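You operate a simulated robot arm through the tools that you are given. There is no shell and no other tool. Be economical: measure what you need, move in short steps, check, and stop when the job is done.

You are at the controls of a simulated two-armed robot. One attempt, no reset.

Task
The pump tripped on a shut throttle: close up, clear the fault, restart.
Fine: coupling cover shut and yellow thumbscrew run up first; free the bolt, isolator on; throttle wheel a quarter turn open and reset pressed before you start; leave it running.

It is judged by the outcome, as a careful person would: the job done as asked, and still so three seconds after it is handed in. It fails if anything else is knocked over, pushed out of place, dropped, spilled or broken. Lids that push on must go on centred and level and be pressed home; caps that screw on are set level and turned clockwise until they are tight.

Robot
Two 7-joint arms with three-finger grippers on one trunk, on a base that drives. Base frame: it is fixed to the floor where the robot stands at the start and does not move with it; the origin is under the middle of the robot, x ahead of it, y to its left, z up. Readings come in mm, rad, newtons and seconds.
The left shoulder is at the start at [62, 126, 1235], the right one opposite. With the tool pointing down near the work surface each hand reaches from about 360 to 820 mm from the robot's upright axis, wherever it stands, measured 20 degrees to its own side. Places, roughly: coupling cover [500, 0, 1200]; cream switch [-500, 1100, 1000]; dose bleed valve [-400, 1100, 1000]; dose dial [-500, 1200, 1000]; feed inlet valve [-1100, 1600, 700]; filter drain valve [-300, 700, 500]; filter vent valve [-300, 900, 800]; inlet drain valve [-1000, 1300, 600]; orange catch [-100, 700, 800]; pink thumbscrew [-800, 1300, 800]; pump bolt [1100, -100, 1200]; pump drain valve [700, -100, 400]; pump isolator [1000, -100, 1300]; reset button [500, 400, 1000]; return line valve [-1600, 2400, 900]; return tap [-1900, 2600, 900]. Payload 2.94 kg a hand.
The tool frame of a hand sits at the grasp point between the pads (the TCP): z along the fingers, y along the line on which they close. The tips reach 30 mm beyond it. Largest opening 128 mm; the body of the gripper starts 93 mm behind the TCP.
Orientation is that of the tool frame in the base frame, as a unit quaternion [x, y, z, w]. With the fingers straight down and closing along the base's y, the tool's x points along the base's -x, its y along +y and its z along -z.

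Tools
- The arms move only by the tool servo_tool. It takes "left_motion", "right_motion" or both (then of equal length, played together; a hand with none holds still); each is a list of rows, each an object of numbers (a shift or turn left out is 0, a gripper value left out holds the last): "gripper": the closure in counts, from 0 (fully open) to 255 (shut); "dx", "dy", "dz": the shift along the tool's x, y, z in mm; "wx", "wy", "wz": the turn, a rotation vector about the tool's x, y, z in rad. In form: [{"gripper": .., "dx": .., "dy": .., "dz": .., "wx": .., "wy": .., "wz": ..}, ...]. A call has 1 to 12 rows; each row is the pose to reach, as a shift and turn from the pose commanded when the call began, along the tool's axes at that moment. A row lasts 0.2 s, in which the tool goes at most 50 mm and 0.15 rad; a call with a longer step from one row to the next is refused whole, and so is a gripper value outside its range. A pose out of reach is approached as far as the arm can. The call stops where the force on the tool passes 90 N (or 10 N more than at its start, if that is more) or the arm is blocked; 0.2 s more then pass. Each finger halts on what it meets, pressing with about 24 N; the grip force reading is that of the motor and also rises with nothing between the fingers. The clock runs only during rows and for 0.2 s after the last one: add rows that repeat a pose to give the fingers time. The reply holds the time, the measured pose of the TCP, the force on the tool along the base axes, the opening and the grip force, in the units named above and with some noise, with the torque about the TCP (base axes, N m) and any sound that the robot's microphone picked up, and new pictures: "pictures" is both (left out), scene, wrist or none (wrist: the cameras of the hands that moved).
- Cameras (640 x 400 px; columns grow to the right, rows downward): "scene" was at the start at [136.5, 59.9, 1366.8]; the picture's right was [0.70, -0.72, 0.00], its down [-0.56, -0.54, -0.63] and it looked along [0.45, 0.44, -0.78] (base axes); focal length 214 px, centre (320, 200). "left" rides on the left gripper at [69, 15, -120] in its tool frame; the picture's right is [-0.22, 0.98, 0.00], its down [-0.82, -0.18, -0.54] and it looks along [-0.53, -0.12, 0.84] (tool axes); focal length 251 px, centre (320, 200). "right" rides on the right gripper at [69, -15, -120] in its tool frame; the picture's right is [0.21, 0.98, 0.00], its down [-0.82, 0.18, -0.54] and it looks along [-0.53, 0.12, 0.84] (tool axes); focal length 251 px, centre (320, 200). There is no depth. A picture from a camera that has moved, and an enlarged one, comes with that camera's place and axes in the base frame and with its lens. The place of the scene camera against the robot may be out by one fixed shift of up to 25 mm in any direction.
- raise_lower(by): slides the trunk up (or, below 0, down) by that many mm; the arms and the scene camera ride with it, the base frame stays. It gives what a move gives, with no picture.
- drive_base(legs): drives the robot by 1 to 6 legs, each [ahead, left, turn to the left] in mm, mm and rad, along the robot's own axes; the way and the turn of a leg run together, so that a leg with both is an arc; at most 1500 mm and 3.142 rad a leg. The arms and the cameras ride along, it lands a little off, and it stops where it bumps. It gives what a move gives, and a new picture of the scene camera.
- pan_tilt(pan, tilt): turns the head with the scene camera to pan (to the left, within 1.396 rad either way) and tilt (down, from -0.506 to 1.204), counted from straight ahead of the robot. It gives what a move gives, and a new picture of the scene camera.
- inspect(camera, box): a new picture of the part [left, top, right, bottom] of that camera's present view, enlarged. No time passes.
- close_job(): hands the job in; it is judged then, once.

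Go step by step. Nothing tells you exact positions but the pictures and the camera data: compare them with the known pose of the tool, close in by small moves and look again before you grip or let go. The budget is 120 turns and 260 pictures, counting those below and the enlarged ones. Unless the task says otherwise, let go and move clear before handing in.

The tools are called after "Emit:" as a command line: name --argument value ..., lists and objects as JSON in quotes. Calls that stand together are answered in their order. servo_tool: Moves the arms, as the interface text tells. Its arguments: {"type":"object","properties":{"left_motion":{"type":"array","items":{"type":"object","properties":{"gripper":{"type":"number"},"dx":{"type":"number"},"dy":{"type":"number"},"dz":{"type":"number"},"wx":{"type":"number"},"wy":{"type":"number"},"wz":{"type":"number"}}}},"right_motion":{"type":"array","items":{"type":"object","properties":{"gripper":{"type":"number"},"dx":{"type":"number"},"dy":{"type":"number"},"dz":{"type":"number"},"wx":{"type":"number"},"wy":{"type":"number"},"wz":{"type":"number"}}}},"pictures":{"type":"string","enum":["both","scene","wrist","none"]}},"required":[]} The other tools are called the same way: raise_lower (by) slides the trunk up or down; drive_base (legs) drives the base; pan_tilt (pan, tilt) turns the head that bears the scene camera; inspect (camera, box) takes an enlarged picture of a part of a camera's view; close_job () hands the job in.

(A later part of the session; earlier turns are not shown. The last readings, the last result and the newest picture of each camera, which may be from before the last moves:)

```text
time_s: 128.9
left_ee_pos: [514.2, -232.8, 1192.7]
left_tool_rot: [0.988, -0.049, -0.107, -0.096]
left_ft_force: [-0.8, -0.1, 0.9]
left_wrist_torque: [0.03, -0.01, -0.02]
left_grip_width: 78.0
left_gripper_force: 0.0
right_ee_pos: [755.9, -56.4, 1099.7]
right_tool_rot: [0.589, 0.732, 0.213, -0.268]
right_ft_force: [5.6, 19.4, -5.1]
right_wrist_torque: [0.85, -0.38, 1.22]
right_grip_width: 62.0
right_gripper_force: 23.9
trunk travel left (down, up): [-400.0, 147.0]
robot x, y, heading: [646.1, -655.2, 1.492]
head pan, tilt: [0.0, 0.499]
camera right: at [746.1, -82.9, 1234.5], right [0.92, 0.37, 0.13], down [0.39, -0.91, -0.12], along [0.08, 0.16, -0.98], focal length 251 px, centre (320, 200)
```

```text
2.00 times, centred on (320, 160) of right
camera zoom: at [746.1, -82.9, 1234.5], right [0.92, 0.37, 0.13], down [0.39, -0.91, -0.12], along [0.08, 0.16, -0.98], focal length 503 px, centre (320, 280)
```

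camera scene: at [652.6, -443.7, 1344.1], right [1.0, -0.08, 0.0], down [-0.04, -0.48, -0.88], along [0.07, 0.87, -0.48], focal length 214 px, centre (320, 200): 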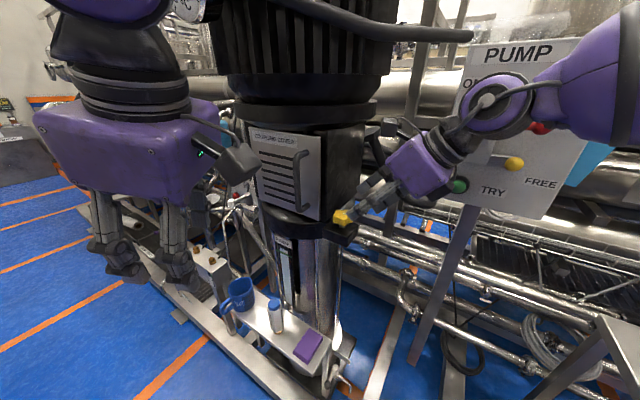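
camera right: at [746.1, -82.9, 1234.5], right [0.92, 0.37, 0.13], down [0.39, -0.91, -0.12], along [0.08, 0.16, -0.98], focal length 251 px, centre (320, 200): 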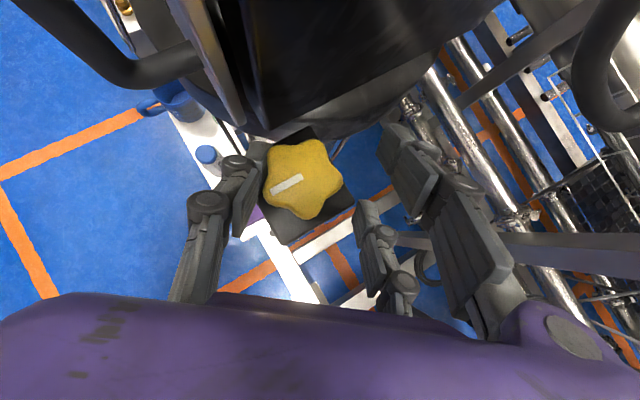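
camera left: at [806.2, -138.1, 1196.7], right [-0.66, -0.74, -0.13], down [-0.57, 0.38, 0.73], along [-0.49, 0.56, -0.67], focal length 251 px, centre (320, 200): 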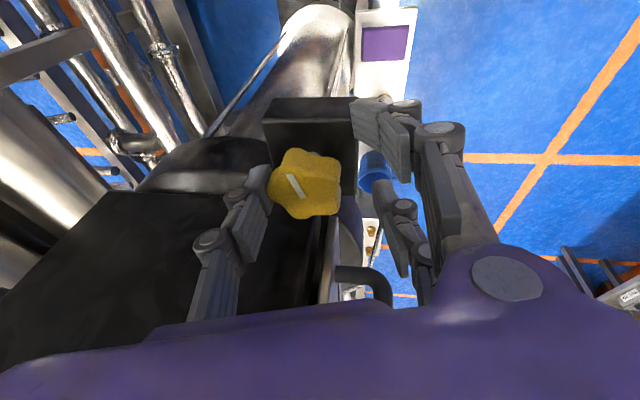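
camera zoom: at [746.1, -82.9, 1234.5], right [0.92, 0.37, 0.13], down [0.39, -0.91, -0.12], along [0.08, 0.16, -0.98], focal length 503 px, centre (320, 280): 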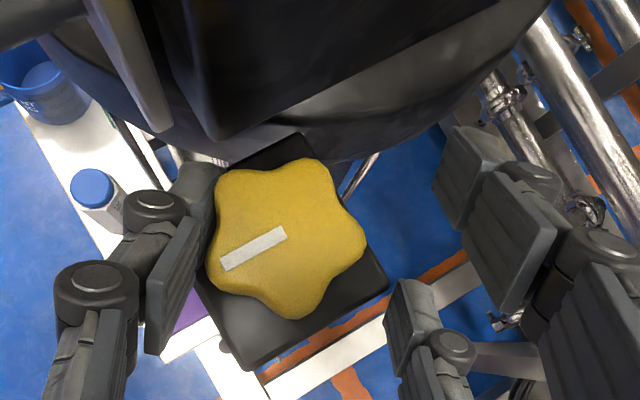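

The strokes slip when I'm a few mm off-centre; the first stroke, with the proper shift, carried fully. I go back to the exact clean grip and repeat that stroke.

Emit:
servo_tool --right_motion '[{"gripper": 108}, {"gripper": 108, "dx": 1, "dz": -2, "wx": 0.085, "wz": -0.101}, {"gripper": 108, "dx": 2, "dz": -2, "wx": 0.17, "wz": -0.202}, {"gripper": 108, "dx": 3, "dz": -1, "dy": 1, "wx": 0.255, "wz": -0.304}, {"gripper": 108, "dx": 3, "dz": 1, "dy": 1, "wx": 0.34, "wz": -0.405}, {"gripper": 108, "dx": 3, "dz": 3, "dy": 1, "wx": 0.424, "wz": -0.506}, {"gripper": 255, "dx": 3, "dz": 3, "dy": 1, "wx": 0.424, "wz": -0.506}, {"gripper": 255, "dx": 3, "dz": 3, "dy": 1, "wx": 0.424, "wz": -0.506}]' --pictures "wrist"

Emit:
servo_tool --right_motion '[{"wx": -0.09, "wz": 0.106, "dy": -1.5}, {"wx": -0.18, "wz": 0.212, "dy": -3, "dx": 1}, {"wx": -0.27, "wz": 0.318, "dy": -4.5, "dx": 1, "dz": 1}, {"wx": -0.36, "wz": 0.424, "dy": -6, "dx": 2, "dz": 1}, {"wx": -0.43, "wz": 0.506, "dy": -7, "dx": 2, "dz": 1.5}]' --pictures "wrist"

```text
time_s: 130.7
left_ee_pos: [512.2, -235.4, 1194.5]
left_tool_rot: [0.988, -0.049, -0.105, -0.098]
left_ft_force: [-1.1, 0.2, -0.4]
left_wrist_torque: [0.01, 0.01, 0.0]
left_grip_width: 77.9
left_gripper_force: 0.1
right_ee_pos: [754.2, -51.6, 1100.3]
right_tool_rot: [0.317, 0.883, 0.116, -0.326]
right_ft_force: [-1.5, -2.1, -2.8]
right_wrist_torque: [0.35, 0.2, 0.74]
right_grip_width: 50.2
right_gripper_force: 23.9
trunk travel left (down, up): [-400.0, 147.0]
robot x, y, heading: [647.6, -650.7, 1.493]
head pan, tilt: [0.0, 0.499]
camera right: at [762.8, -81.5, 1236.0], right [0.49, 0.86, 0.14], down [0.87, -0.48, -0.12], along [-0.04, 0.18, -0.98], focal length 251 px, centre (320, 200)
```

right: 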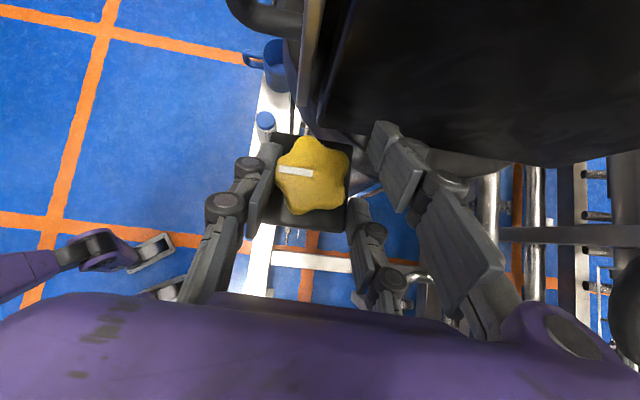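

```text
time_s: 131.9
left_ee_pos: [515.5, -228.7, 1191.2]
left_tool_rot: [0.988, -0.049, -0.107, -0.095]
left_ft_force: [0.8, 0.0, 1.4]
left_wrist_torque: [0.02, -0.01, 0.01]
left_grip_width: 78.0
left_gripper_force: 0.0
right_ee_pos: [753.7, -50.3, 1097.8]
right_tool_rot: [0.592, 0.729, 0.217, -0.268]
right_ft_force: [19.1, 36.4, -1.7]
right_wrist_torque: [1.71, -0.76, 1.03]
right_grip_width: 62.2
right_gripper_force: 24.1
trunk travel left (down, up): [-400.0, 147.0]
robot x, y, heading: [648.7, -652.5, 1.494]
head pan, tilt: [0.0, 0.499]
camera right: at [744.0, -78.1, 1233.6], right [0.92, 0.36, 0.14], down [0.38, -0.92, -0.12], along [0.08, 0.16, -0.98], focal length 251 px, centre (320, 200)
```

right: 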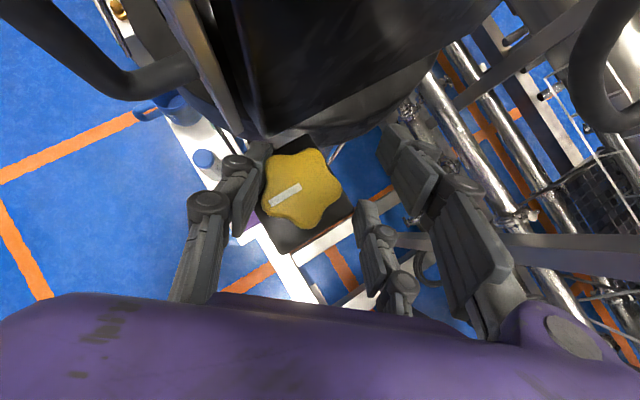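

This time the fingers slid while the mark hardly moved: it seems tight after about 110°. I release, retreat a little, and check the screw's stem from the side.

Emit:
servo_tool --right_motion '[{"gripper": 90}, {"gripper": 90, "dz": -20}, {"dz": -50}, {"dz": -90}, {"dz": -130}]' --pictures "wrist"

Emit:
inspect --camera "scene" --box '[280, 170, 400, 260]'

Emit:
inspect --camera "right" --box '[200, 40, 440, 190]'

```text
time_s: 133.1
left_ee_pos: [512.6, -235.3, 1193.7]
left_tool_rot: [0.988, -0.048, -0.107, -0.097]
left_ft_force: [0.4, -0.1, -0.6]
left_wrist_torque: [0.0, 0.01, -0.01]
left_grip_width: 77.7
left_gripper_force: 0.0
right_ee_pos: [766.8, -139.9, 1198.2]
right_tool_rot: [0.589, 0.731, 0.216, -0.269]
right_ft_force: [-0.6, -0.7, 0.3]
right_wrist_torque: [0.02, -0.01, 0.0]
right_grip_width: 82.8
right_gripper_force: 0.0
trunk travel left (down, up): [-400.0, 147.0]
robot x, y, heading: [644.2, -654.6, 1.493]
head pan, tilt: [0.0, 0.499]
camera right: at [757.7, -168.3, 1333.9], right [0.92, 0.37, 0.14], down [0.39, -0.91, -0.12], along [0.08, 0.16, -0.98], focal length 251 px, centre (320, 200)
```

right: 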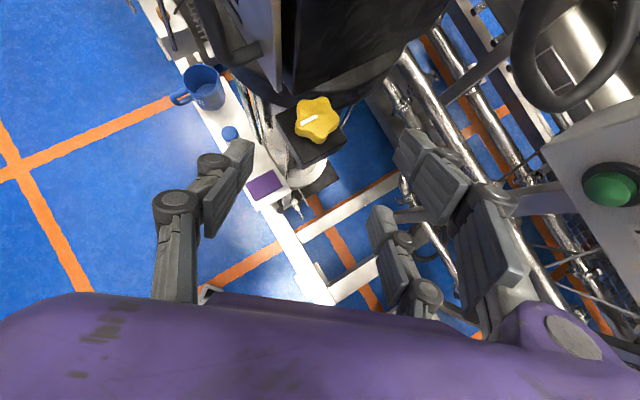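

```text
4.44 times, centred on (340, 215) of scene
camera zoom: at [654.2, -446.8, 1344.6], right [1.0, -0.08, 0.0], down [-0.04, -0.48, -0.88], along [0.07, 0.88, -0.48], focal length 953 px, centre (231, 133)
```

zoom: 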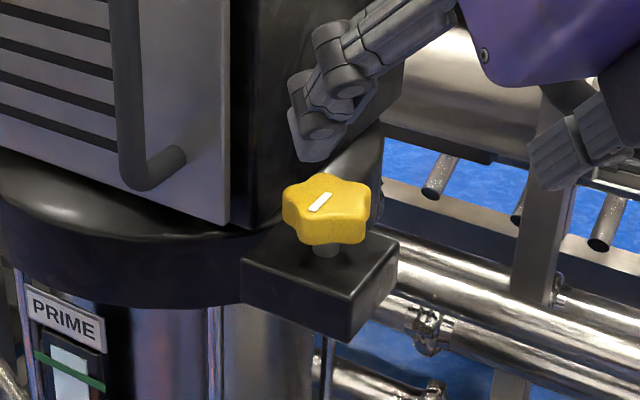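

```text
2.67 times, centred on (320, 115) of right
camera zoom: at [757.7, -168.3, 1333.9], right [0.92, 0.37, 0.14], down [0.39, -0.91, -0.12], along [0.08, 0.16, -0.98], focal length 670 px, centre (320, 427)
```

zoom: 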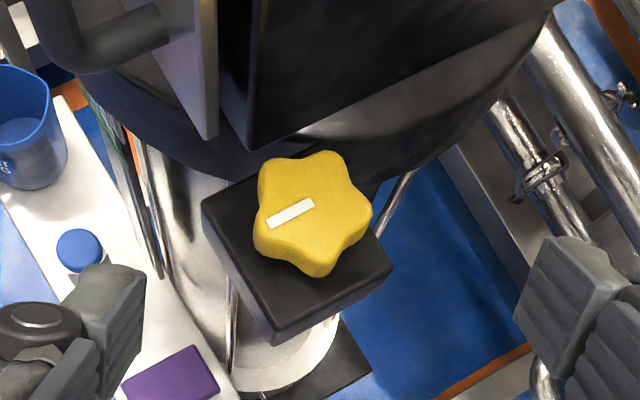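

The stem looks much as before, so I can't tell from that. I do one more clean grip and a short turn to test for tightness.

Emit:
servo_tool --right_motion '[{"gripper": 100, "dx": 1, "dy": 6, "dz": 10, "wx": 0.085, "wz": -0.101}, {"dx": 3, "dy": 12, "dz": 25, "wx": 0.17, "wz": -0.202}, {"dx": 4, "dy": 19, "dz": 42, "wx": 0.255, "wz": -0.304}, {"dx": 6, "dy": 25, "dz": 60, "wx": 0.34, "wz": -0.405}, {"dx": 8, "dy": 32, "dz": 77, "wx": 0.424, "wz": -0.506}, {"dx": 6, "dy": 24, "dz": 95, "wx": 0.424, "wz": -0.506, "gripper": 105}, {"dx": 4, "dy": 16, "dz": 114, "wx": 0.424, "wz": -0.506}, {"dx": 2, "dy": 8, "dz": 132, "wx": 0.424, "wz": -0.506}, {"dx": 2, "dy": 8, "dz": 132, "wx": 0.424, "wz": -0.506, "gripper": 255}, {"dx": 2, "dy": 8, "dz": 132, "wx": 0.424, "wz": -0.506}, {"dx": 2, "dy": 8, "dz": 132, "wx": 0.424, "wz": -0.506}]' --pictures "wrist"

Emit:
servo_tool --right_motion '[{"wx": -0.09, "wz": 0.106, "dy": -2}, {"wx": -0.18, "wz": 0.212, "dy": -4}, {"wx": -0.27, "wz": 0.318, "dy": -6}]' --pictures "wrist"

```text
time_s: 135.5
left_ee_pos: [510.8, -235.2, 1193.3]
left_tool_rot: [0.988, -0.049, -0.105, -0.098]
left_ft_force: [0.3, 0.5, 0.5]
left_wrist_torque: [-0.03, -0.05, 0.01]
left_grip_width: 77.7
left_gripper_force: 0.1
right_ee_pos: [752.8, -53.8, 1101.8]
right_tool_rot: [0.318, 0.883, 0.118, -0.324]
right_ft_force: [-7.6, -1.1, -4.2]
right_wrist_torque: [0.46, 0.34, 0.89]
right_grip_width: 50.3
right_gripper_force: 23.9
trunk travel left (down, up): [-400.0, 147.0]
robot x, y, heading: [644.8, -651.3, 1.492]
head pan, tilt: [0.0, 0.499]
camera right: at [761.5, -81.7, 1236.0], right [0.5, 0.86, 0.14], down [0.87, -0.48, -0.12], along [-0.03, 0.18, -0.98], focal length 251 px, centre (320, 200)
```

right: 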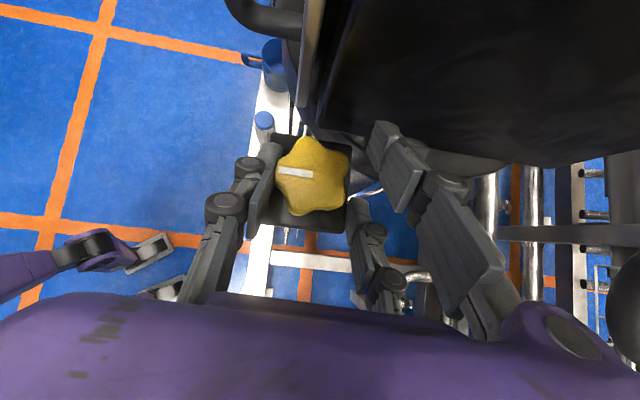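

```text
time_s: 136.3
left_ee_pos: [511.9, -230.0, 1191.0]
left_tool_rot: [0.989, -0.049, -0.106, -0.095]
left_ft_force: [0.9, 0.5, -1.1]
left_wrist_torque: [0.01, 0.01, 0.0]
left_grip_width: 77.8
left_gripper_force: 0.1
right_ee_pos: [753.2, -50.5, 1099.4]
right_tool_rot: [0.494, 0.798, 0.186, -0.292]
right_ft_force: [2.8, 33.7, -2.3]
right_wrist_torque: [1.6, -0.95, 1.39]
right_grip_width: 59.8
right_gripper_force: 23.4
trunk travel left (down, up): [-400.0, 147.0]
robot x, y, heading: [648.7, -650.9, 1.493]
head pan, tilt: [0.0, 0.499]
camera right: at [749.1, -80.7, 1235.3], right [0.8, 0.58, 0.15], down [0.59, -0.8, -0.12], along [0.05, 0.19, -0.98], focal length 251 px, centre (320, 200)
```

right: 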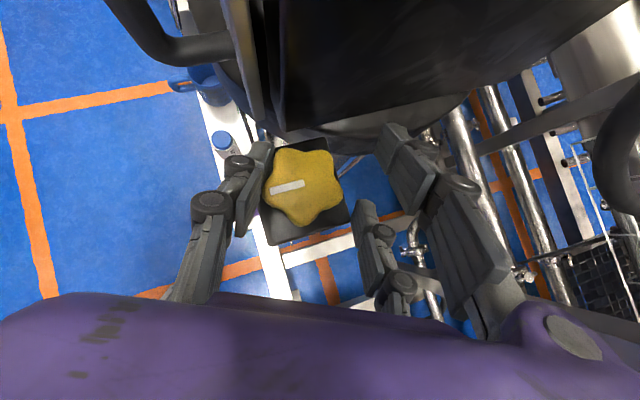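

It now resists a good grip with hardly any movement: the thumbscrew is tight. I release and retreat, and look at the isolator closely.

Emit:
servo_tool --right_motion '[{"gripper": 90}, {"gripper": 90, "dz": -25}, {"dz": -60}, {"dz": -100}, {"dz": -135, "dy": -10}, {"dz": -160, "dy": -30}]' --pictures "none"

Emit:
inspect --camera "scene" --box '[430, 20, 630, 230]'

```text
time_s: 137.7
left_ee_pos: [511.2, -235.8, 1193.1]
left_tool_rot: [0.988, -0.049, -0.106, -0.098]
left_ft_force: [-0.4, 0.7, 1.0]
left_wrist_torque: [0.03, -0.03, 0.0]
left_grip_width: 77.8
left_gripper_force: 0.0
right_ee_pos: [770.1, -163.8, 1224.8]
right_tool_rot: [0.495, 0.797, 0.185, -0.293]
right_ft_force: [-0.4, -0.8, -0.6]
right_wrist_torque: [0.01, 0.01, -0.01]
right_grip_width: 82.7
right_gripper_force: 0.1
trunk travel left (down, up): [-400.0, 147.0]
robot x, y, heading: [644.4, -652.5, 1.493]
head pan, tilt: [0.0, 0.499]
```

```text
1.90 times, centred on (530, 125) of scene
camera zoom: at [652.9, -446.5, 1344.6], right [1.0, -0.08, 0.0], down [-0.04, -0.48, -0.88], along [0.07, 0.88, -0.48], focal length 408 px, centre (-80, 343)
```

zoom: 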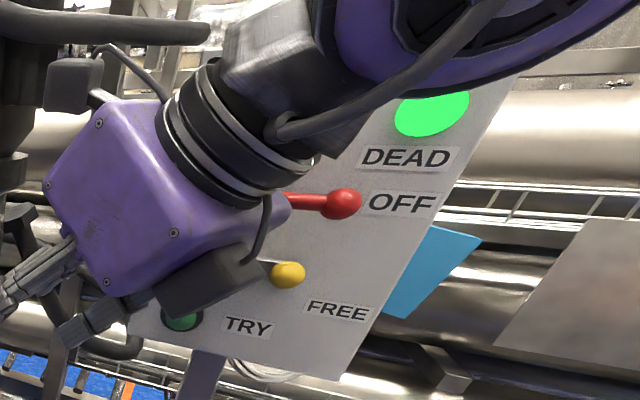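

I tuck the left hand away to the left, pull the right back a little, then turn the base square to the isolator.

Emit:
servo_tool --left_motion '[{"dx": -36, "dy": 16, "dz": 5}, {"dx": -72, "dy": 32, "dz": 10}, {"dx": -108, "dy": 48, "dz": 16}, {"dx": -144, "dy": 64, "dz": 21}, {"dx": -180, "dy": 81, "dz": 26}]' --right_motion '[{"dz": -15}, {"dz": -30}, {"dz": -45}, {"dz": -60}, {"dz": -60}]' --pictures "none"

Emit:
drive_base --legs '[[0, 0, -0.56], [0, 117, 0]]'

```text
time_s: 139.1
left_ee_pos: [356.8, -279.3, 1233.5]
left_tool_rot: [0.975, -0.076, -0.07, -0.196]
left_ft_force: [-0.1, 0.2, -0.3]
left_wrist_torque: [0.02, 0.0, -0.01]
left_grip_width: 77.5
left_gripper_force: 0.1
left hand out of reach, approached as far as the arm can: row 4, 5
right_ee_pos: [786.8, -199.6, 1270.0]
right_tool_rot: [0.494, 0.798, 0.183, -0.293]
right_ft_force: [0.2, -0.2, 0.8]
right_wrist_torque: [0.05, -0.01, 0.02]
right_grip_width: 82.9
right_gripper_force: 0.0
trunk travel left (down, up): [-400.0, 147.0]
robot x, y, heading: [647.9, -653.7, 1.494]
head pan, tilt: [0.0, 0.499]
stopped in row 5 (left hand): the arm was blocked; the commanded pose is now the measured one
```

```text
time_s: 142.3
left_ee_pos: [505.4, -113.4, 1231.5]
left_tool_rot: [0.917, -0.341, -0.016, -0.208]
left_ft_force: [0.9, 0.5, -0.4]
left_wrist_torque: [-0.02, 0.01, 0.02]
left_grip_width: 77.7
left_gripper_force: 0.1
right_ee_pos: [913.7, -272.7, 1269.6]
right_tool_rot: [0.695, 0.631, 0.256, -0.231]
right_ft_force: [0.3, -0.1, -0.2]
right_wrist_torque: [-0.03, -0.02, -0.01]
right_grip_width: 83.1
right_gripper_force: 0.0
trunk travel left (down, up): [-400.0, 147.0]
robot x, y, heading: [556.1, -584.9, 0.934]
head pan, tilt: [0.0, 0.499]
camera scene: at [664.4, -415.0, 1344.4], right [0.81, -0.59, 0.0], down [-0.28, -0.39, -0.88], along [0.52, 0.71, -0.48], focal length 214 px, centre (320, 200)
```

scene: 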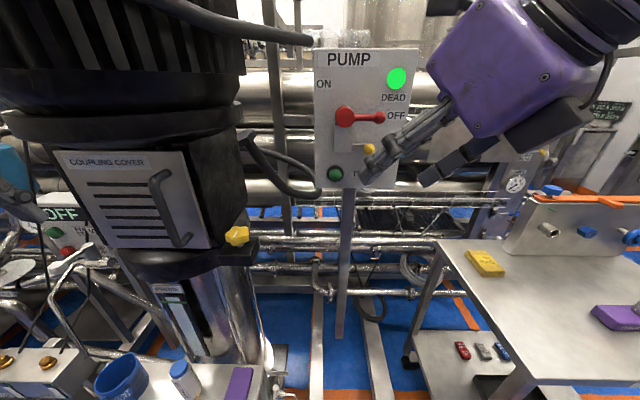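

Squared up to the isolator. I yaw the right hand to face the panel and raise its pitch, fingers closed to use as a pusher; the camera then rides above.

Emit:
servo_tool --right_motion '[{"wx": -0.086, "wy": 0.067, "wz": 0.068, "gripper": 255}, {"wx": -0.173, "wy": 0.133, "wz": 0.137}, {"wx": -0.26, "wy": 0.2, "wz": 0.205}, {"wx": -0.346, "wy": 0.267, "wz": 0.274}, {"wx": -0.432, "wy": 0.333, "wz": 0.342}, {"wx": -0.519, "wy": 0.4, "wz": 0.411}]' --pictures "both"

Emit:
inspect --camera "scene" --box '[290, 30, 450, 200]'

```text
time_s: 143.7
left_ee_pos: [504.2, -113.5, 1229.3]
left_tool_rot: [0.916, -0.342, -0.015, -0.209]
left_ft_force: [-0.6, -0.2, -0.8]
left_wrist_torque: [-0.02, -0.06, -0.06]
left_grip_width: 77.9
left_gripper_force: 0.0
right_ee_pos: [909.9, -271.2, 1273.3]
right_tool_rot: [0.779, 0.33, 0.487, -0.216]
right_ft_force: [-0.5, 0.1, 0.1]
right_wrist_torque: [0.0, -0.02, -0.09]
right_grip_width: 0.2
right_gripper_force: 3.0
trunk travel left (down, up): [-400.0, 147.0]
robot x, y, heading: [549.9, -584.2, 0.938]
head pan, tilt: [0.0, 0.499]
camera scene: at [658.9, -428.5, 1313.6], right [0.76, -0.65, 0.0], down [-0.49, -0.58, -0.65], along [0.42, 0.49, -0.76], focal length 214 px, centre (320, 200)
camera right: at [846.0, -319.1, 1386.5], right [0.77, -0.61, 0.18], down [-0.46, -0.73, -0.51], along [0.44, 0.31, -0.84], focal length 251 px, centre (320, 200)
```

scene: 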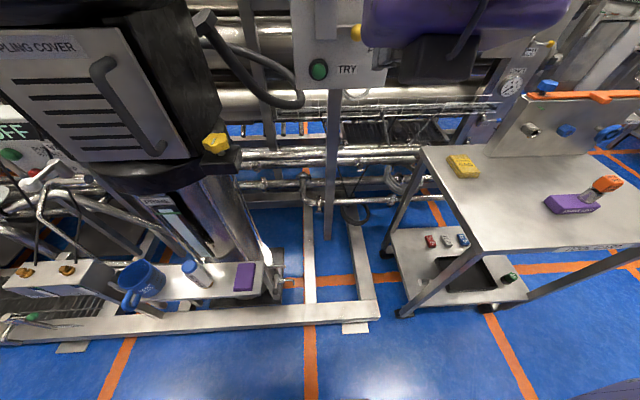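
right: 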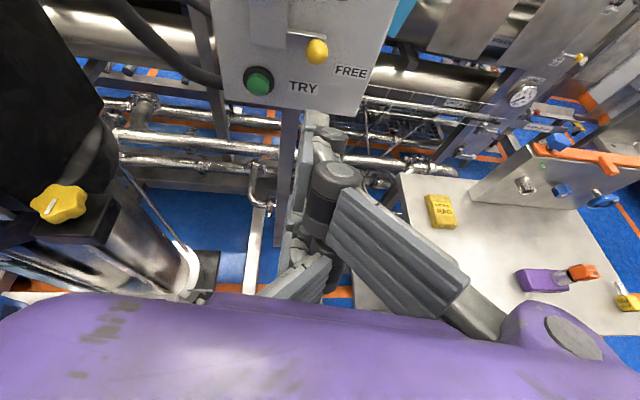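

```text
2.35 times, centred on (370, 115) of scene
camera zoom: at [658.9, -428.5, 1313.6], right [0.76, -0.65, 0.0], down [-0.49, -0.58, -0.65], along [0.42, 0.49, -0.76], focal length 505 px, centre (202, 400)
```

zoom: 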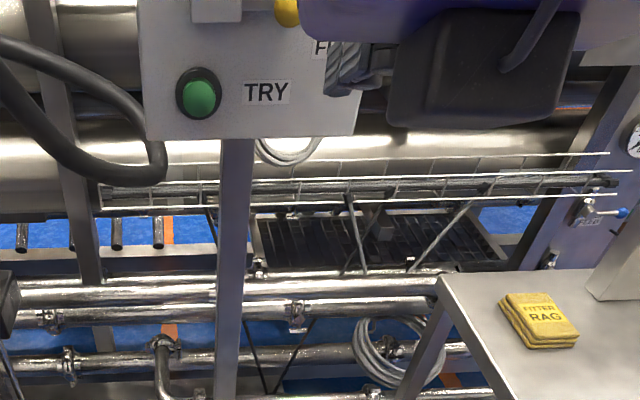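

The yellow ball of the bolt is ahead at about (1050, -88, 1215). I open the fingers and move to a pre-grasp point before it.

Emit:
servo_tool --right_motion '[{"dx": 8, "dy": -4, "dz": 24, "gripper": 120}, {"dx": 16, "dy": -8, "dz": 49}, {"dx": 24, "dy": -11, "dz": 73}, {"dx": 32, "dy": -15, "dz": 98}, {"dx": 40, "dy": -19, "dz": 122}, {"dx": 48, "dy": -22, "dz": 135}]' --pictures "wrist"

Emit:
pan_tilt --pan 0.0 --tilt 0.35

```text
time_s: 145.1
left_ee_pos: [505.7, -113.6, 1231.4]
left_tool_rot: [0.917, -0.341, -0.015, -0.208]
left_ft_force: [0.0, 0.6, 1.0]
left_wrist_torque: [0.01, 0.04, -0.02]
left_grip_width: 78.0
left_gripper_force: 0.1
right_ee_pos: [994.5, -152.2, 1255.3]
right_tool_rot: [0.778, 0.335, 0.487, -0.213]
right_ft_force: [-0.3, 0.4, -0.6]
right_wrist_torque: [-0.02, -0.02, 0.02]
right_grip_width: 68.0
right_gripper_force: 0.1
trunk travel left (down, up): [-400.0, 147.0]
robot x, y, heading: [555.0, -583.9, 0.937]
head pan, tilt: [0.0, 0.499]
camera right: at [930.8, -198.9, 1368.8], right [0.78, -0.6, 0.19], down [-0.45, -0.74, -0.51], along [0.44, 0.31, -0.84], focal length 251 px, centre (320, 200)
```

right: 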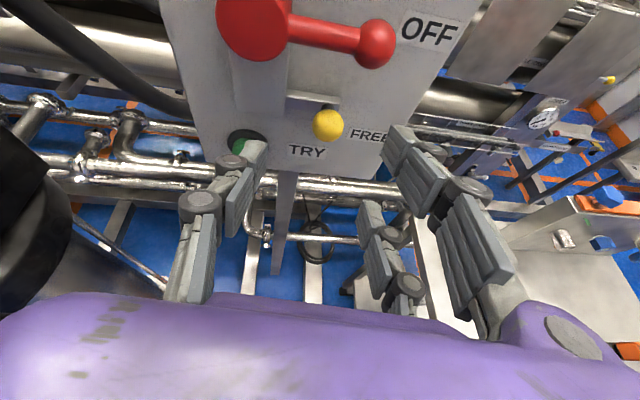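

```text
time_s: 145.8
left_ee_pos: [506.1, -113.1, 1231.2]
left_tool_rot: [0.917, -0.341, -0.014, -0.208]
left_ft_force: [0.3, -0.8, 0.1]
left_wrist_torque: [0.02, 0.03, 0.01]
left_grip_width: 78.2
left_gripper_force: 0.0
right_ee_pos: [994.6, -151.7, 1255.6]
right_tool_rot: [0.778, 0.334, 0.487, -0.213]
right_ft_force: [-0.2, 0.5, 0.2]
right_wrist_torque: [0.03, 0.03, 0.0]
right_grip_width: 67.7
right_gripper_force: 0.0
trunk travel left (down, up): [-400.0, 147.0]
robot x, y, heading: [554.7, -585.9, 0.939]
head pan, tilt: [0.0, 0.351]
camera scene: at [665.4, -413.2, 1358.0], right [0.81, -0.59, 0.0], down [-0.2, -0.28, -0.94], along [0.56, 0.76, -0.34], focal length 214 px, centre (320, 200)
```

scene: 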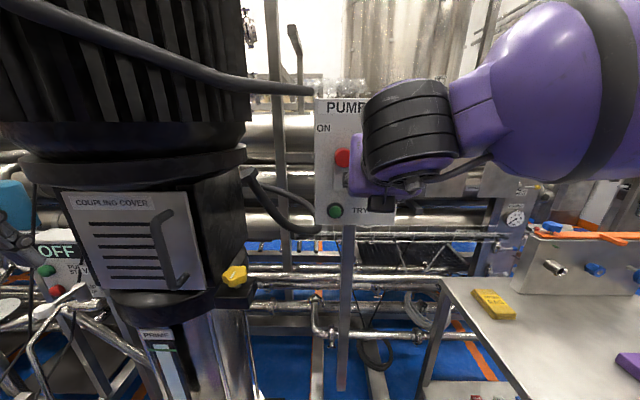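

Emit:
inspect --camera "right" --box '[200, 0, 480, 180]'

```text
2.22 times, centred on (340, 90) of right
camera zoom: at [930.3, -199.5, 1368.9], right [0.78, -0.6, 0.19], down [-0.45, -0.74, -0.51], along [0.44, 0.31, -0.84], focal length 559 px, centre (276, 444)
```

zoom: 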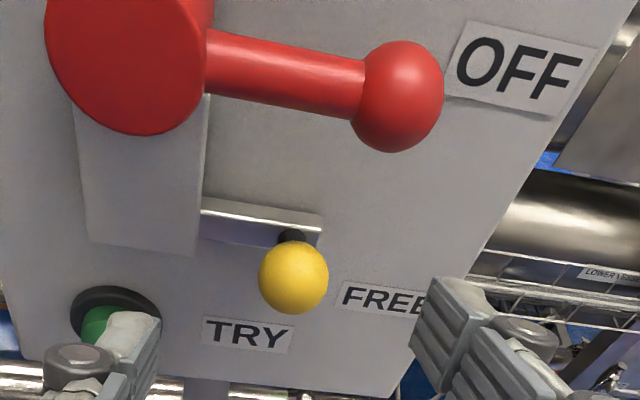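

The bolt is a horizontal bar with its ball-handle standing out toward me; FREE lies to the right. I advance to straddle the ball.

Emit:
servo_tool --right_motion '[{"dx": 2, "dy": 2, "dz": 25}, {"dx": 4, "dy": 4, "dz": 50}, {"dx": 5, "dy": 5, "dz": 70}, {"dx": 5, "dy": 5, "dz": 85}]' --pictures "wrist"

Emit:
inspect --camera "right" --box '[180, 60, 500, 260]'

```text
time_s: 146.8
left_ee_pos: [505.4, -112.4, 1230.7]
left_tool_rot: [0.917, -0.34, -0.016, -0.208]
left_ft_force: [-0.1, 0.7, -0.1]
left_wrist_torque: [0.0, 0.03, -0.04]
left_grip_width: 77.9
left_gripper_force: 0.1
right_ee_pos: [1052.9, -96.0, 1221.5]
right_tool_rot: [0.778, 0.335, 0.487, -0.213]
right_ft_force: [-0.2, -0.4, -1.4]
right_wrist_torque: [-0.01, 0.01, 0.02]
right_grip_width: 67.6
right_gripper_force: 0.1
trunk travel left (down, up): [-400.0, 147.0]
robot x, y, heading: [552.7, -579.5, 0.941]
head pan, tilt: [0.0, 0.351]
camera right: at [988.6, -143.8, 1335.4], right [0.78, -0.6, 0.19], down [-0.45, -0.74, -0.5], along [0.44, 0.31, -0.84], focal length 251 px, centre (320, 200)
```

right: 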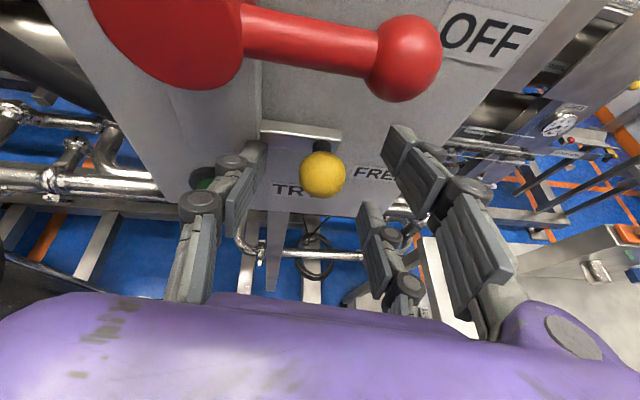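

```text
2.00 times, centred on (340, 160) of right
camera zoom: at [988.6, -143.8, 1335.4], right [0.78, -0.6, 0.19], down [-0.45, -0.74, -0.5], along [0.44, 0.31, -0.84], focal length 503 px, centre (280, 280)
```

zoom: 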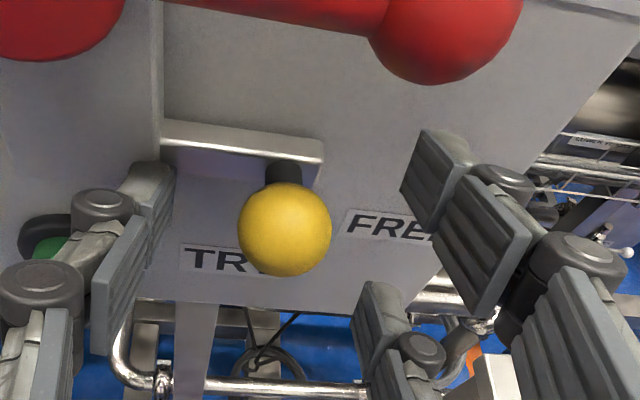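

Ball is centred between the fingers. I close and slide it to the right.

Emit:
servo_tool --right_motion '[{"gripper": 200, "dz": 6}, {"gripper": 255, "dz": 6}, {"gripper": 255, "dz": 6}, {"dz": 6, "dy": 10}, {"dz": 5, "dy": 20}, {"dz": 3, "dy": 30}]' --pictures "wrist"

Emit:
inspect --camera "right" --box '[180, 60, 500, 260]'

```text
time_s: 148.2
left_ee_pos: [499.0, -108.8, 1228.3]
left_tool_rot: [0.917, -0.339, -0.013, -0.207]
left_ft_force: [0.3, -1.0, 0.0]
left_wrist_torque: [0.01, 0.02, 0.01]
left_grip_width: 77.6
left_gripper_force: 0.1
right_ee_pos: [1064.4, -108.4, 1222.4]
right_tool_rot: [0.775, 0.342, 0.485, -0.216]
right_ft_force: [-27.0, 28.0, -2.1]
right_wrist_torque: [0.13, -0.03, 0.67]
right_grip_width: 0.0
right_gripper_force: 19.0
trunk travel left (down, up): [-400.0, 147.0]
robot x, y, heading: [551.1, -586.0, 0.937]
head pan, tilt: [0.0, 0.351]
camera right: at [1000.5, -156.6, 1335.0], right [0.79, -0.59, 0.19], down [-0.44, -0.75, -0.5], along [0.44, 0.31, -0.84], focal length 251 px, centre (320, 200)
```

right: 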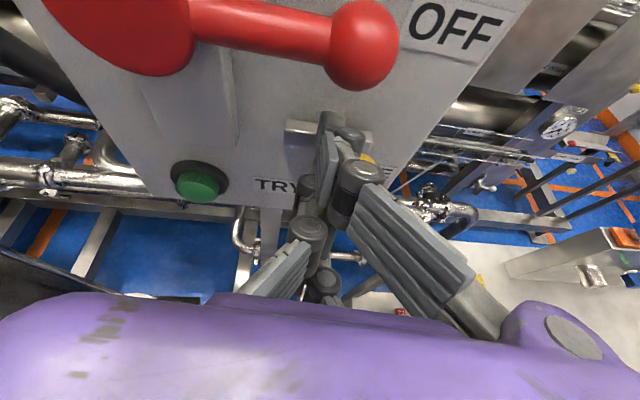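

```text
2.00 times, centred on (340, 160) of right
camera zoom: at [1000.5, -156.6, 1335.0], right [0.79, -0.59, 0.19], down [-0.44, -0.75, -0.5], along [0.44, 0.31, -0.84], focal length 503 px, centre (280, 280)
```

zoom: 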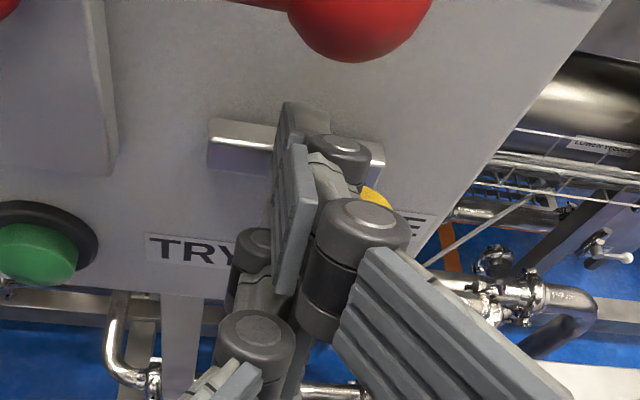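

The bar has slid clear of the block to the right; the fingers are now pushing against it with 39 N, likely its stop. I push a few mm more to be sure, then back off.

Emit:
servo_tool --right_motion '[{"dy": 4}, {"dy": 8}, {"dy": 8}]' --pictures "none"

Emit:
servo_tool --right_motion '[{"dy": -12}, {"dy": -20, "dz": -20}, {"dy": -20, "dz": -50}, {"dy": -20, "dz": -80, "dx": -10}, {"dy": -20, "dz": -95, "dx": -30}]' --pictures "wrist"

```text
time_s: 149.0
left_ee_pos: [499.9, -107.2, 1227.7]
left_tool_rot: [0.917, -0.34, -0.013, -0.208]
left_ft_force: [-0.8, 0.3, 0.1]
left_wrist_torque: [0.02, -0.02, -0.03]
left_grip_width: 77.6
left_gripper_force: 0.0
right_ee_pos: [1065.7, -113.2, 1221.6]
right_tool_rot: [0.774, 0.345, 0.484, -0.219]
right_ft_force: [-37.3, 37.4, 1.4]
right_wrist_torque: [0.09, 0.07, 0.95]
right_grip_width: 6.1
right_gripper_force: 24.5
trunk travel left (down, up): [-400.0, 147.0]
robot x, y, heading: [553.4, -586.0, 0.937]
head pan, tilt: [0.0, 0.351]
```

```text
time_s: 150.2
left_ee_pos: [506.0, -114.4, 1230.8]
left_tool_rot: [0.916, -0.342, -0.015, -0.208]
left_ft_force: [0.4, 0.1, 0.0]
left_wrist_torque: [0.02, -0.03, 0.0]
left_grip_width: 78.0
left_gripper_force: 0.0
right_ee_pos: [1000.6, -182.5, 1233.2]
right_tool_rot: [0.779, 0.333, 0.487, -0.213]
right_ft_force: [0.9, 0.3, -0.3]
right_wrist_torque: [0.01, 0.0, -0.02]
right_grip_width: 0.0
right_gripper_force: 3.2
trunk travel left (down, up): [-400.0, 147.0]
robot x, y, heading: [551.7, -584.6, 0.939]
head pan, tilt: [0.0, 0.351]
camera right: at [935.8, -230.2, 1347.4], right [0.77, -0.6, 0.19], down [-0.45, -0.74, -0.51], along [0.44, 0.31, -0.84], focal length 251 px, centre (320, 200)
```

right: 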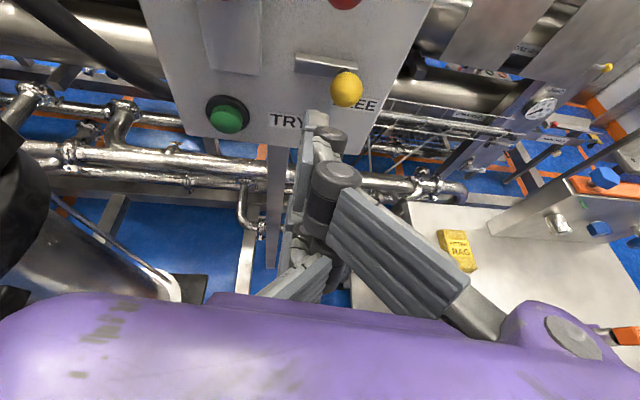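

The bolt is free at its stop. For the lever I'll use the single left finger under the red lever arm, with the hand opened wide; first to a pre-position.

Emit:
servo_tool --right_motion '[{"dx": 13, "dy": 11, "dz": 12, "gripper": 56}, {"dx": 27, "dy": 23, "dz": 24}, {"dx": 40, "dy": 34, "dz": 36}, {"dx": 40, "dy": 34, "dz": 36}]' --pictures "wrist"

```text
time_s: 151.2
left_ee_pos: [504.7, -113.7, 1232.0]
left_tool_rot: [0.917, -0.341, -0.014, -0.207]
left_ft_force: [-0.6, 0.3, 0.2]
left_wrist_torque: [0.02, -0.02, 0.0]
left_grip_width: 77.8
left_gripper_force: 0.1
right_ee_pos: [1057.0, -166.9, 1254.9]
right_tool_rot: [0.778, 0.335, 0.487, -0.213]
right_ft_force: [-0.4, 0.0, 0.1]
right_wrist_torque: [0.0, -0.01, -0.01]
right_grip_width: 100.1
right_gripper_force: 0.1
trunk travel left (down, up): [-400.0, 147.0]
robot x, y, heading: [553.3, -580.7, 0.941]
head pan, tilt: [0.0, 0.351]
camera right: at [993.6, -215.1, 1368.7], right [0.78, -0.6, 0.19], down [-0.45, -0.74, -0.51], along [0.44, 0.31, -0.84], focal length 251 px, centre (320, 200)
```

right: 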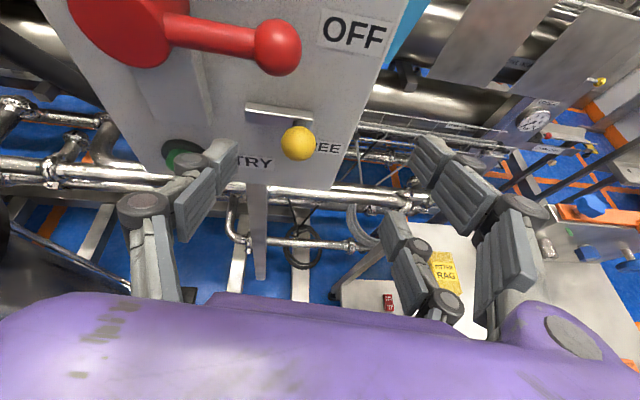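

Lever ball confirmed at (1078, -94, 1289). I advance so the left finger goes under the lever arm.

Emit:
servo_tool --right_motion '[{"dx": 8, "dy": -2, "dz": 16}, {"dx": 16, "dy": -4, "dz": 32}, {"dx": 22, "dy": -6, "dz": 46}]' --pictures "wrist"

Emit:
inspect --camera "right" --box '[100, 0, 420, 200]'

```text
time_s: 152.0
left_ee_pos: [505.8, -112.3, 1230.1]
left_tool_rot: [0.917, -0.341, -0.015, -0.208]
left_ft_force: [0.8, 0.3, 0.8]
left_wrist_torque: [-0.03, 0.02, -0.01]
left_grip_width: 77.8
left_gripper_force: 0.1
right_ee_pos: [1088.7, -127.7, 1252.5]
right_tool_rot: [0.779, 0.335, 0.485, -0.213]
right_ft_force: [0.6, -0.7, -0.6]
right_wrist_torque: [-0.01, 0.0, 0.0]
right_grip_width: 99.7
right_gripper_force: 0.1
trunk travel left (down, up): [-400.0, 147.0]
robot x, y, heading: [555.2, -583.0, 0.937]
head pan, tilt: [0.0, 0.351]
camera right: at [1025.0, -174.6, 1366.2], right [0.78, -0.6, 0.19], down [-0.45, -0.74, -0.5], along [0.44, 0.31, -0.84], focal length 251 px, centre (320, 200)
```

right: 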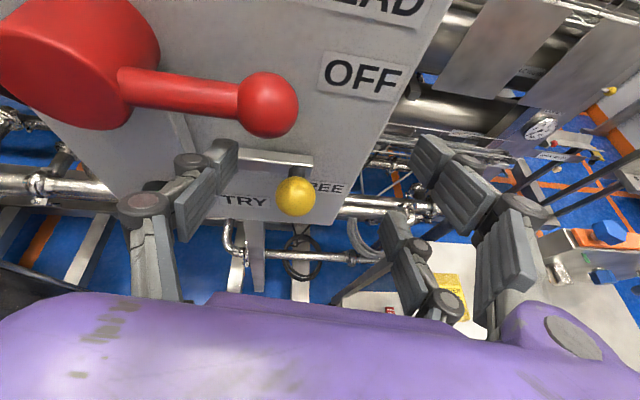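

```text
2.00 times, centred on (260, 100) of right
camera zoom: at [1025.0, -174.6, 1366.2], right [0.78, -0.6, 0.19], down [-0.45, -0.74, -0.5], along [0.44, 0.31, -0.84], focal length 503 px, centre (440, 400)
```

zoom: 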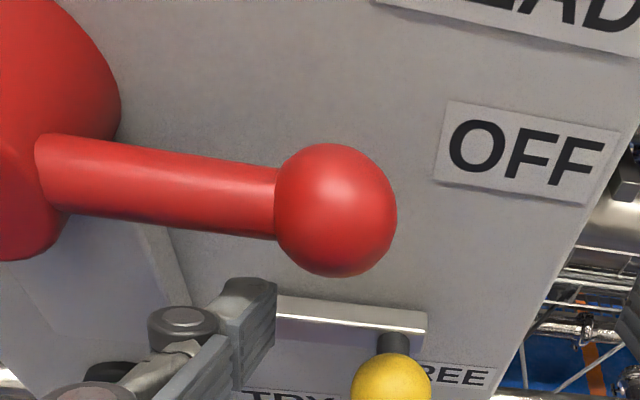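

The finger is under the arm. I lift along the arc to swing the lever up.

Emit:
servo_tool --right_motion '[{"dx": 12, "dz": -6}, {"dx": 22, "dz": -11}, {"dx": 36, "dy": 1, "dz": -17}, {"dx": 48, "dy": 2, "dz": -23}, {"dx": 60, "dy": -3, "dz": -29}, {"dx": 70, "dy": -9, "dz": -35}]' --pictures "wrist"

```text
time_s: 153.4
left_ee_pos: [505.5, -114.8, 1230.0]
left_tool_rot: [0.917, -0.341, -0.015, -0.207]
left_ft_force: [0.1, 0.0, -0.3]
left_wrist_torque: [-0.03, -0.06, 0.01]
left_grip_width: 77.9
left_gripper_force: 0.1
right_ee_pos: [1080.7, -121.4, 1330.5]
right_tool_rot: [0.778, 0.335, 0.486, -0.214]
right_ft_force: [0.0, -0.8, -0.8]
right_wrist_torque: [0.0, 0.02, 0.02]
right_grip_width: 99.4
right_gripper_force: 0.0
trunk travel left (down, up): [-400.0, 147.0]
robot x, y, heading: [558.0, -587.8, 0.935]
head pan, tilt: [0.0, 0.351]
camera right: at [1016.5, -168.4, 1444.6], right [0.78, -0.6, 0.19], down [-0.45, -0.74, -0.51], along [0.44, 0.31, -0.84], focal length 251 px, centre (320, 200)
```

right: 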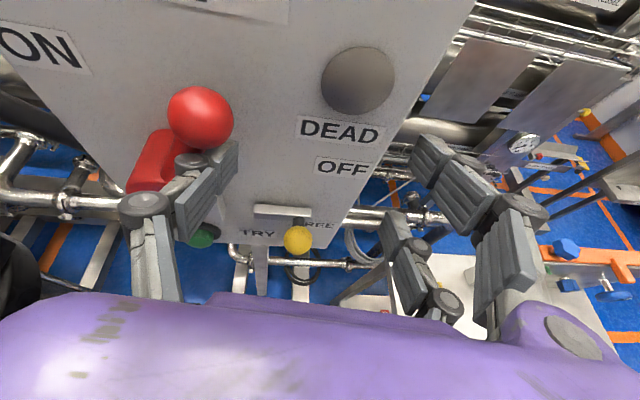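

The DEAD lamp has gone out and the lever is coming up. I continue the arc toward ON.

Emit:
servo_tool --right_motion '[{"dx": 8, "dy": -10, "dz": -5}, {"dx": 14, "dy": -22, "dz": -9}, {"dx": 17, "dy": -36, "dz": -13}, {"dx": 15, "dy": -46, "dz": -13}]' --pictures "wrist"

```text
time_s: 154.4
left_ee_pos: [504.9, -113.2, 1231.5]
left_tool_rot: [0.916, -0.341, -0.015, -0.208]
left_ft_force: [-0.6, -0.7, 0.3]
left_wrist_torque: [0.01, 0.01, 0.02]
left_grip_width: 77.7
left_gripper_force: 0.1
right_ee_pos: [1055.9, -103.0, 1350.0]
right_tool_rot: [0.779, 0.334, 0.486, -0.213]
right_ft_force: [0.4, -2.8, -5.0]
right_wrist_torque: [-0.25, -0.15, 0.06]
right_grip_width: 99.2
right_gripper_force: 0.1
right hand out of reach, approached as far as the arm can: row 4
trunk travel left (down, up): [-400.0, 147.0]
robot x, y, heading: [549.3, -586.1, 0.935]
head pan, tilt: [0.0, 0.351]
camera right: at [990.6, -149.5, 1463.7], right [0.78, -0.6, 0.19], down [-0.45, -0.74, -0.5], along [0.44, 0.31, -0.84], focal length 251 px, centre (320, 200)
```

right: 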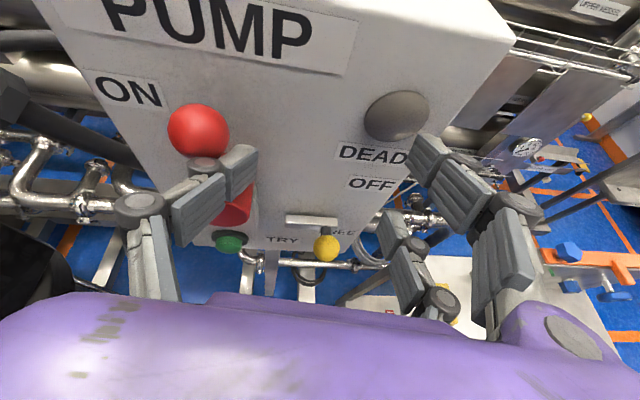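

The lever stands upright at ON, lamp off. I nudge a little more to make sure it's at its stop.

Emit:
servo_tool --right_motion '[{"dy": -6, "dx": -2}, {"dy": -12, "dx": -4}]' --pictures "wrist"

Emit:
inspect --camera "right" --box '[40, 0, 360, 200]'

```text
time_s: 155.0
left_ee_pos: [505.9, -112.9, 1231.4]
left_tool_rot: [0.917, -0.341, -0.016, -0.208]
left_ft_force: [0.2, -0.3, 0.4]
left_wrist_torque: [0.0, -0.02, -0.01]
left_grip_width: 78.0
left_gripper_force: 0.1
right_ee_pos: [1051.1, -104.4, 1349.8]
right_tool_rot: [0.778, 0.334, 0.487, -0.214]
right_ft_force: [0.7, -0.9, 0.7]
right_wrist_torque: [0.01, 0.01, 0.02]
right_grip_width: 101.6
right_gripper_force: 0.0
right hand out of reach, approached as far as the arm can: row 1, 2
trunk travel left (down, up): [-400.0, 147.0]
robot x, y, heading: [554.8, -587.7, 0.937]
head pan, tilt: [0.0, 0.351]
camera right: at [986.8, -150.7, 1463.0], right [0.78, -0.6, 0.19], down [-0.45, -0.74, -0.51], along [0.44, 0.31, -0.84], focal length 251 px, centre (320, 200)
```

right: 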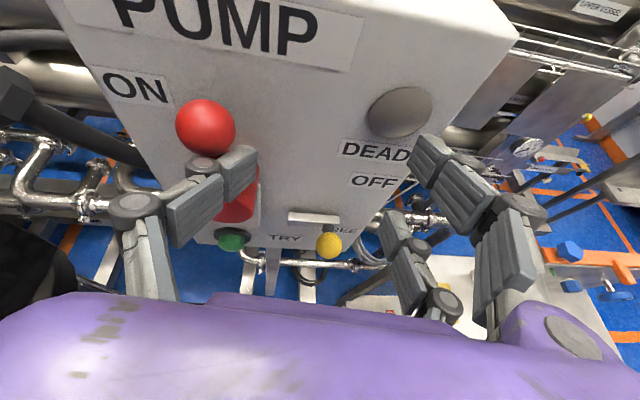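

```text
2.00 times, centred on (200, 100) of right
camera zoom: at [986.8, -150.7, 1463.0], right [0.78, -0.6, 0.19], down [-0.45, -0.74, -0.51], along [0.44, 0.31, -0.84], focal length 503 px, centre (560, 400)
```

zoom: 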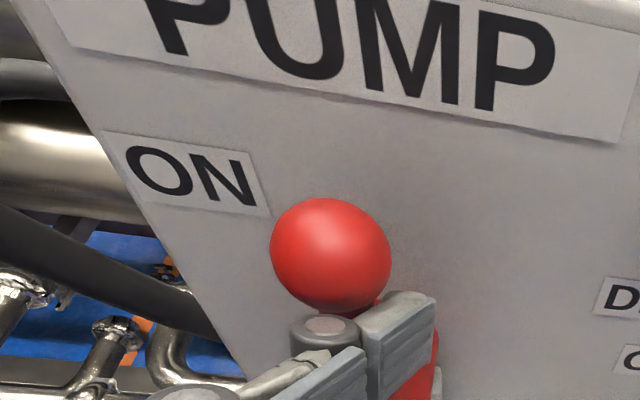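

The lever is vertical (about 93°). I nudge via the base 12 mm left to feel for the stop.

Emit:
drive_base --legs '[[0, 14, 0]]'

Emit:
inspect --camera "right" --box '[40, 0, 360, 200]'

```text
time_s: 155.8
left_ee_pos: [493.9, -106.5, 1230.7]
left_tool_rot: [0.917, -0.341, -0.015, -0.208]
left_ft_force: [-0.7, 0.2, -0.4]
left_wrist_torque: [0.0, 0.01, 0.01]
left_grip_width: 77.5
left_gripper_force: 0.1
right_ee_pos: [1039.6, -96.0, 1347.0]
right_tool_rot: [0.778, 0.336, 0.486, -0.213]
right_ft_force: [-2.5, -6.4, -9.3]
right_wrist_torque: [-0.28, -0.21, 0.27]
right_grip_width: 103.3
right_gripper_force: 0.1
trunk travel left (down, up): [-400.0, 147.0]
robot x, y, heading: [543.1, -577.6, 0.937]
head pan, tilt: [0.0, 0.351]
camera scene: at [654.6, -406.1, 1358.1], right [0.81, -0.59, 0.0], down [-0.2, -0.28, -0.94], along [0.56, 0.76, -0.34], focal length 214 px, centre (320, 200)
```

scene: 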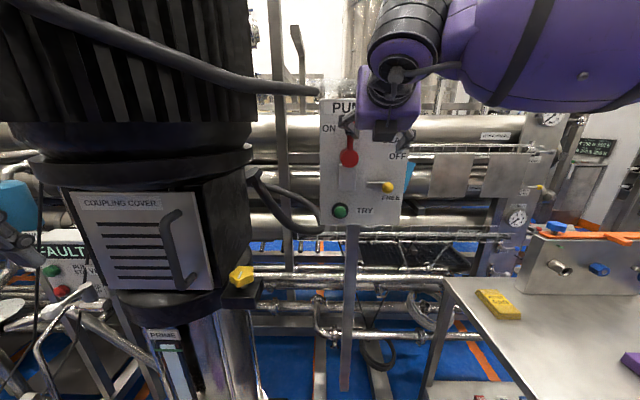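

```text
2.00 times, centred on (200, 100) of right
camera zoom: at [975.5, -143.0, 1461.5], right [0.78, -0.6, 0.19], down [-0.45, -0.74, -0.5], along [0.44, 0.31, -0.84], focal length 503 px, centre (560, 400)
```

zoom: 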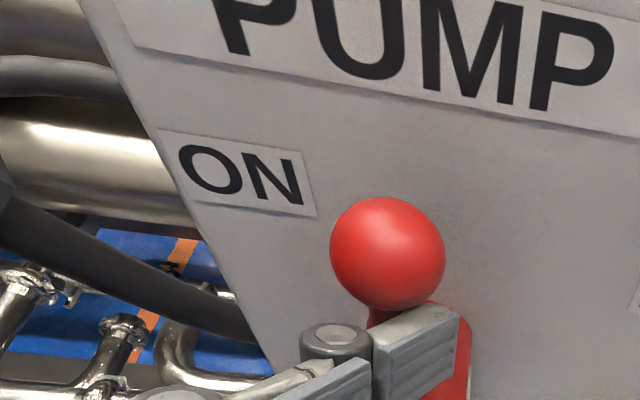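

The lever is at its stop and the panel now reads FAULT: the isolator is on. I withdraw the right hand, then drive back and left along the skid toward the panel and throttle.

Emit:
servo_tool --right_motion '[{"dy": 15}, {"dy": 22, "dx": -15, "dz": -30}, {"dy": 25, "dx": -32, "dz": -67}, {"dy": 30, "dx": -48, "dz": -100}, {"dy": 35, "dx": -65, "dz": -134}]' --pictures "wrist"

Emit:
drive_base --legs '[[-200, 0, 0], [0, 780, 0]]'

```text
time_s: 157.0
left_ee_pos: [492.7, -107.5, 1229.9]
left_tool_rot: [0.917, -0.341, -0.015, -0.208]
left_ft_force: [-0.2, -1.0, -0.1]
left_wrist_torque: [0.02, -0.02, -0.01]
left_grip_width: 77.6
left_gripper_force: 0.1
right_ee_pos: [957.2, -227.9, 1349.1]
right_tool_rot: [0.779, 0.336, 0.486, -0.213]
right_ft_force: [-1.1, 0.0, 0.4]
right_wrist_torque: [0.0, 0.02, -0.01]
right_grip_width: 100.1
right_gripper_force: 0.3
trunk travel left (down, up): [-400.0, 147.0]
robot x, y, heading: [537.0, -575.5, 0.94]
head pan, tilt: [0.0, 0.351]
camera right: at [893.8, -274.9, 1462.3], right [0.78, -0.6, 0.19], down [-0.45, -0.74, -0.5], along [0.44, 0.31, -0.84], focal length 251 px, centre (320, 200)
```

right: 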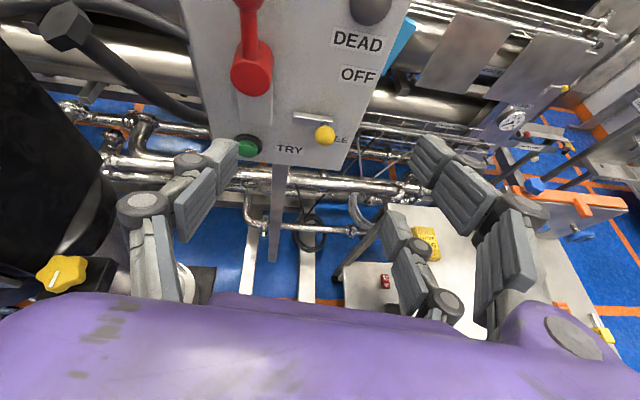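

```text
time_s: 165.6
left_ee_pos: [-258.6, 207.9, 1230.5]
left_tool_rot: [0.914, -0.348, -0.013, -0.208]
left_ft_force: [0.2, 0.3, -0.7]
left_wrist_torque: [0.02, 0.0, -0.01]
left_grip_width: 77.8
left_gripper_force: 0.1
right_ee_pos: [205.1, 81.0, 1348.2]
right_tool_rot: [0.781, 0.33, 0.488, -0.209]
right_ft_force: [1.0, -0.5, 1.3]
right_wrist_torque: [0.0, -0.02, 0.02]
right_grip_width: 99.8
right_gripper_force: 0.1
trunk travel left (down, up): [-400.0, 147.0]
robot x, y, heading: [-215.4, -259.8, 0.922]
head pan, tilt: [0.0, 0.351]
camera scene: at [-102.6, -94.0, 1358.1], right [0.8, -0.6, 0.0], down [-0.21, -0.27, -0.94], along [0.57, 0.75, -0.34], focal length 214 px, centre (320, 200)
```

scene: 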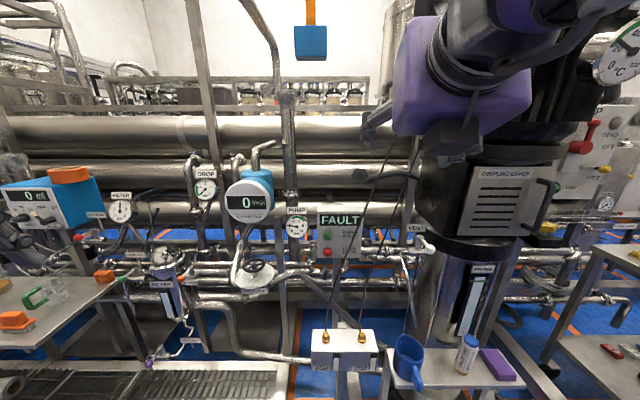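

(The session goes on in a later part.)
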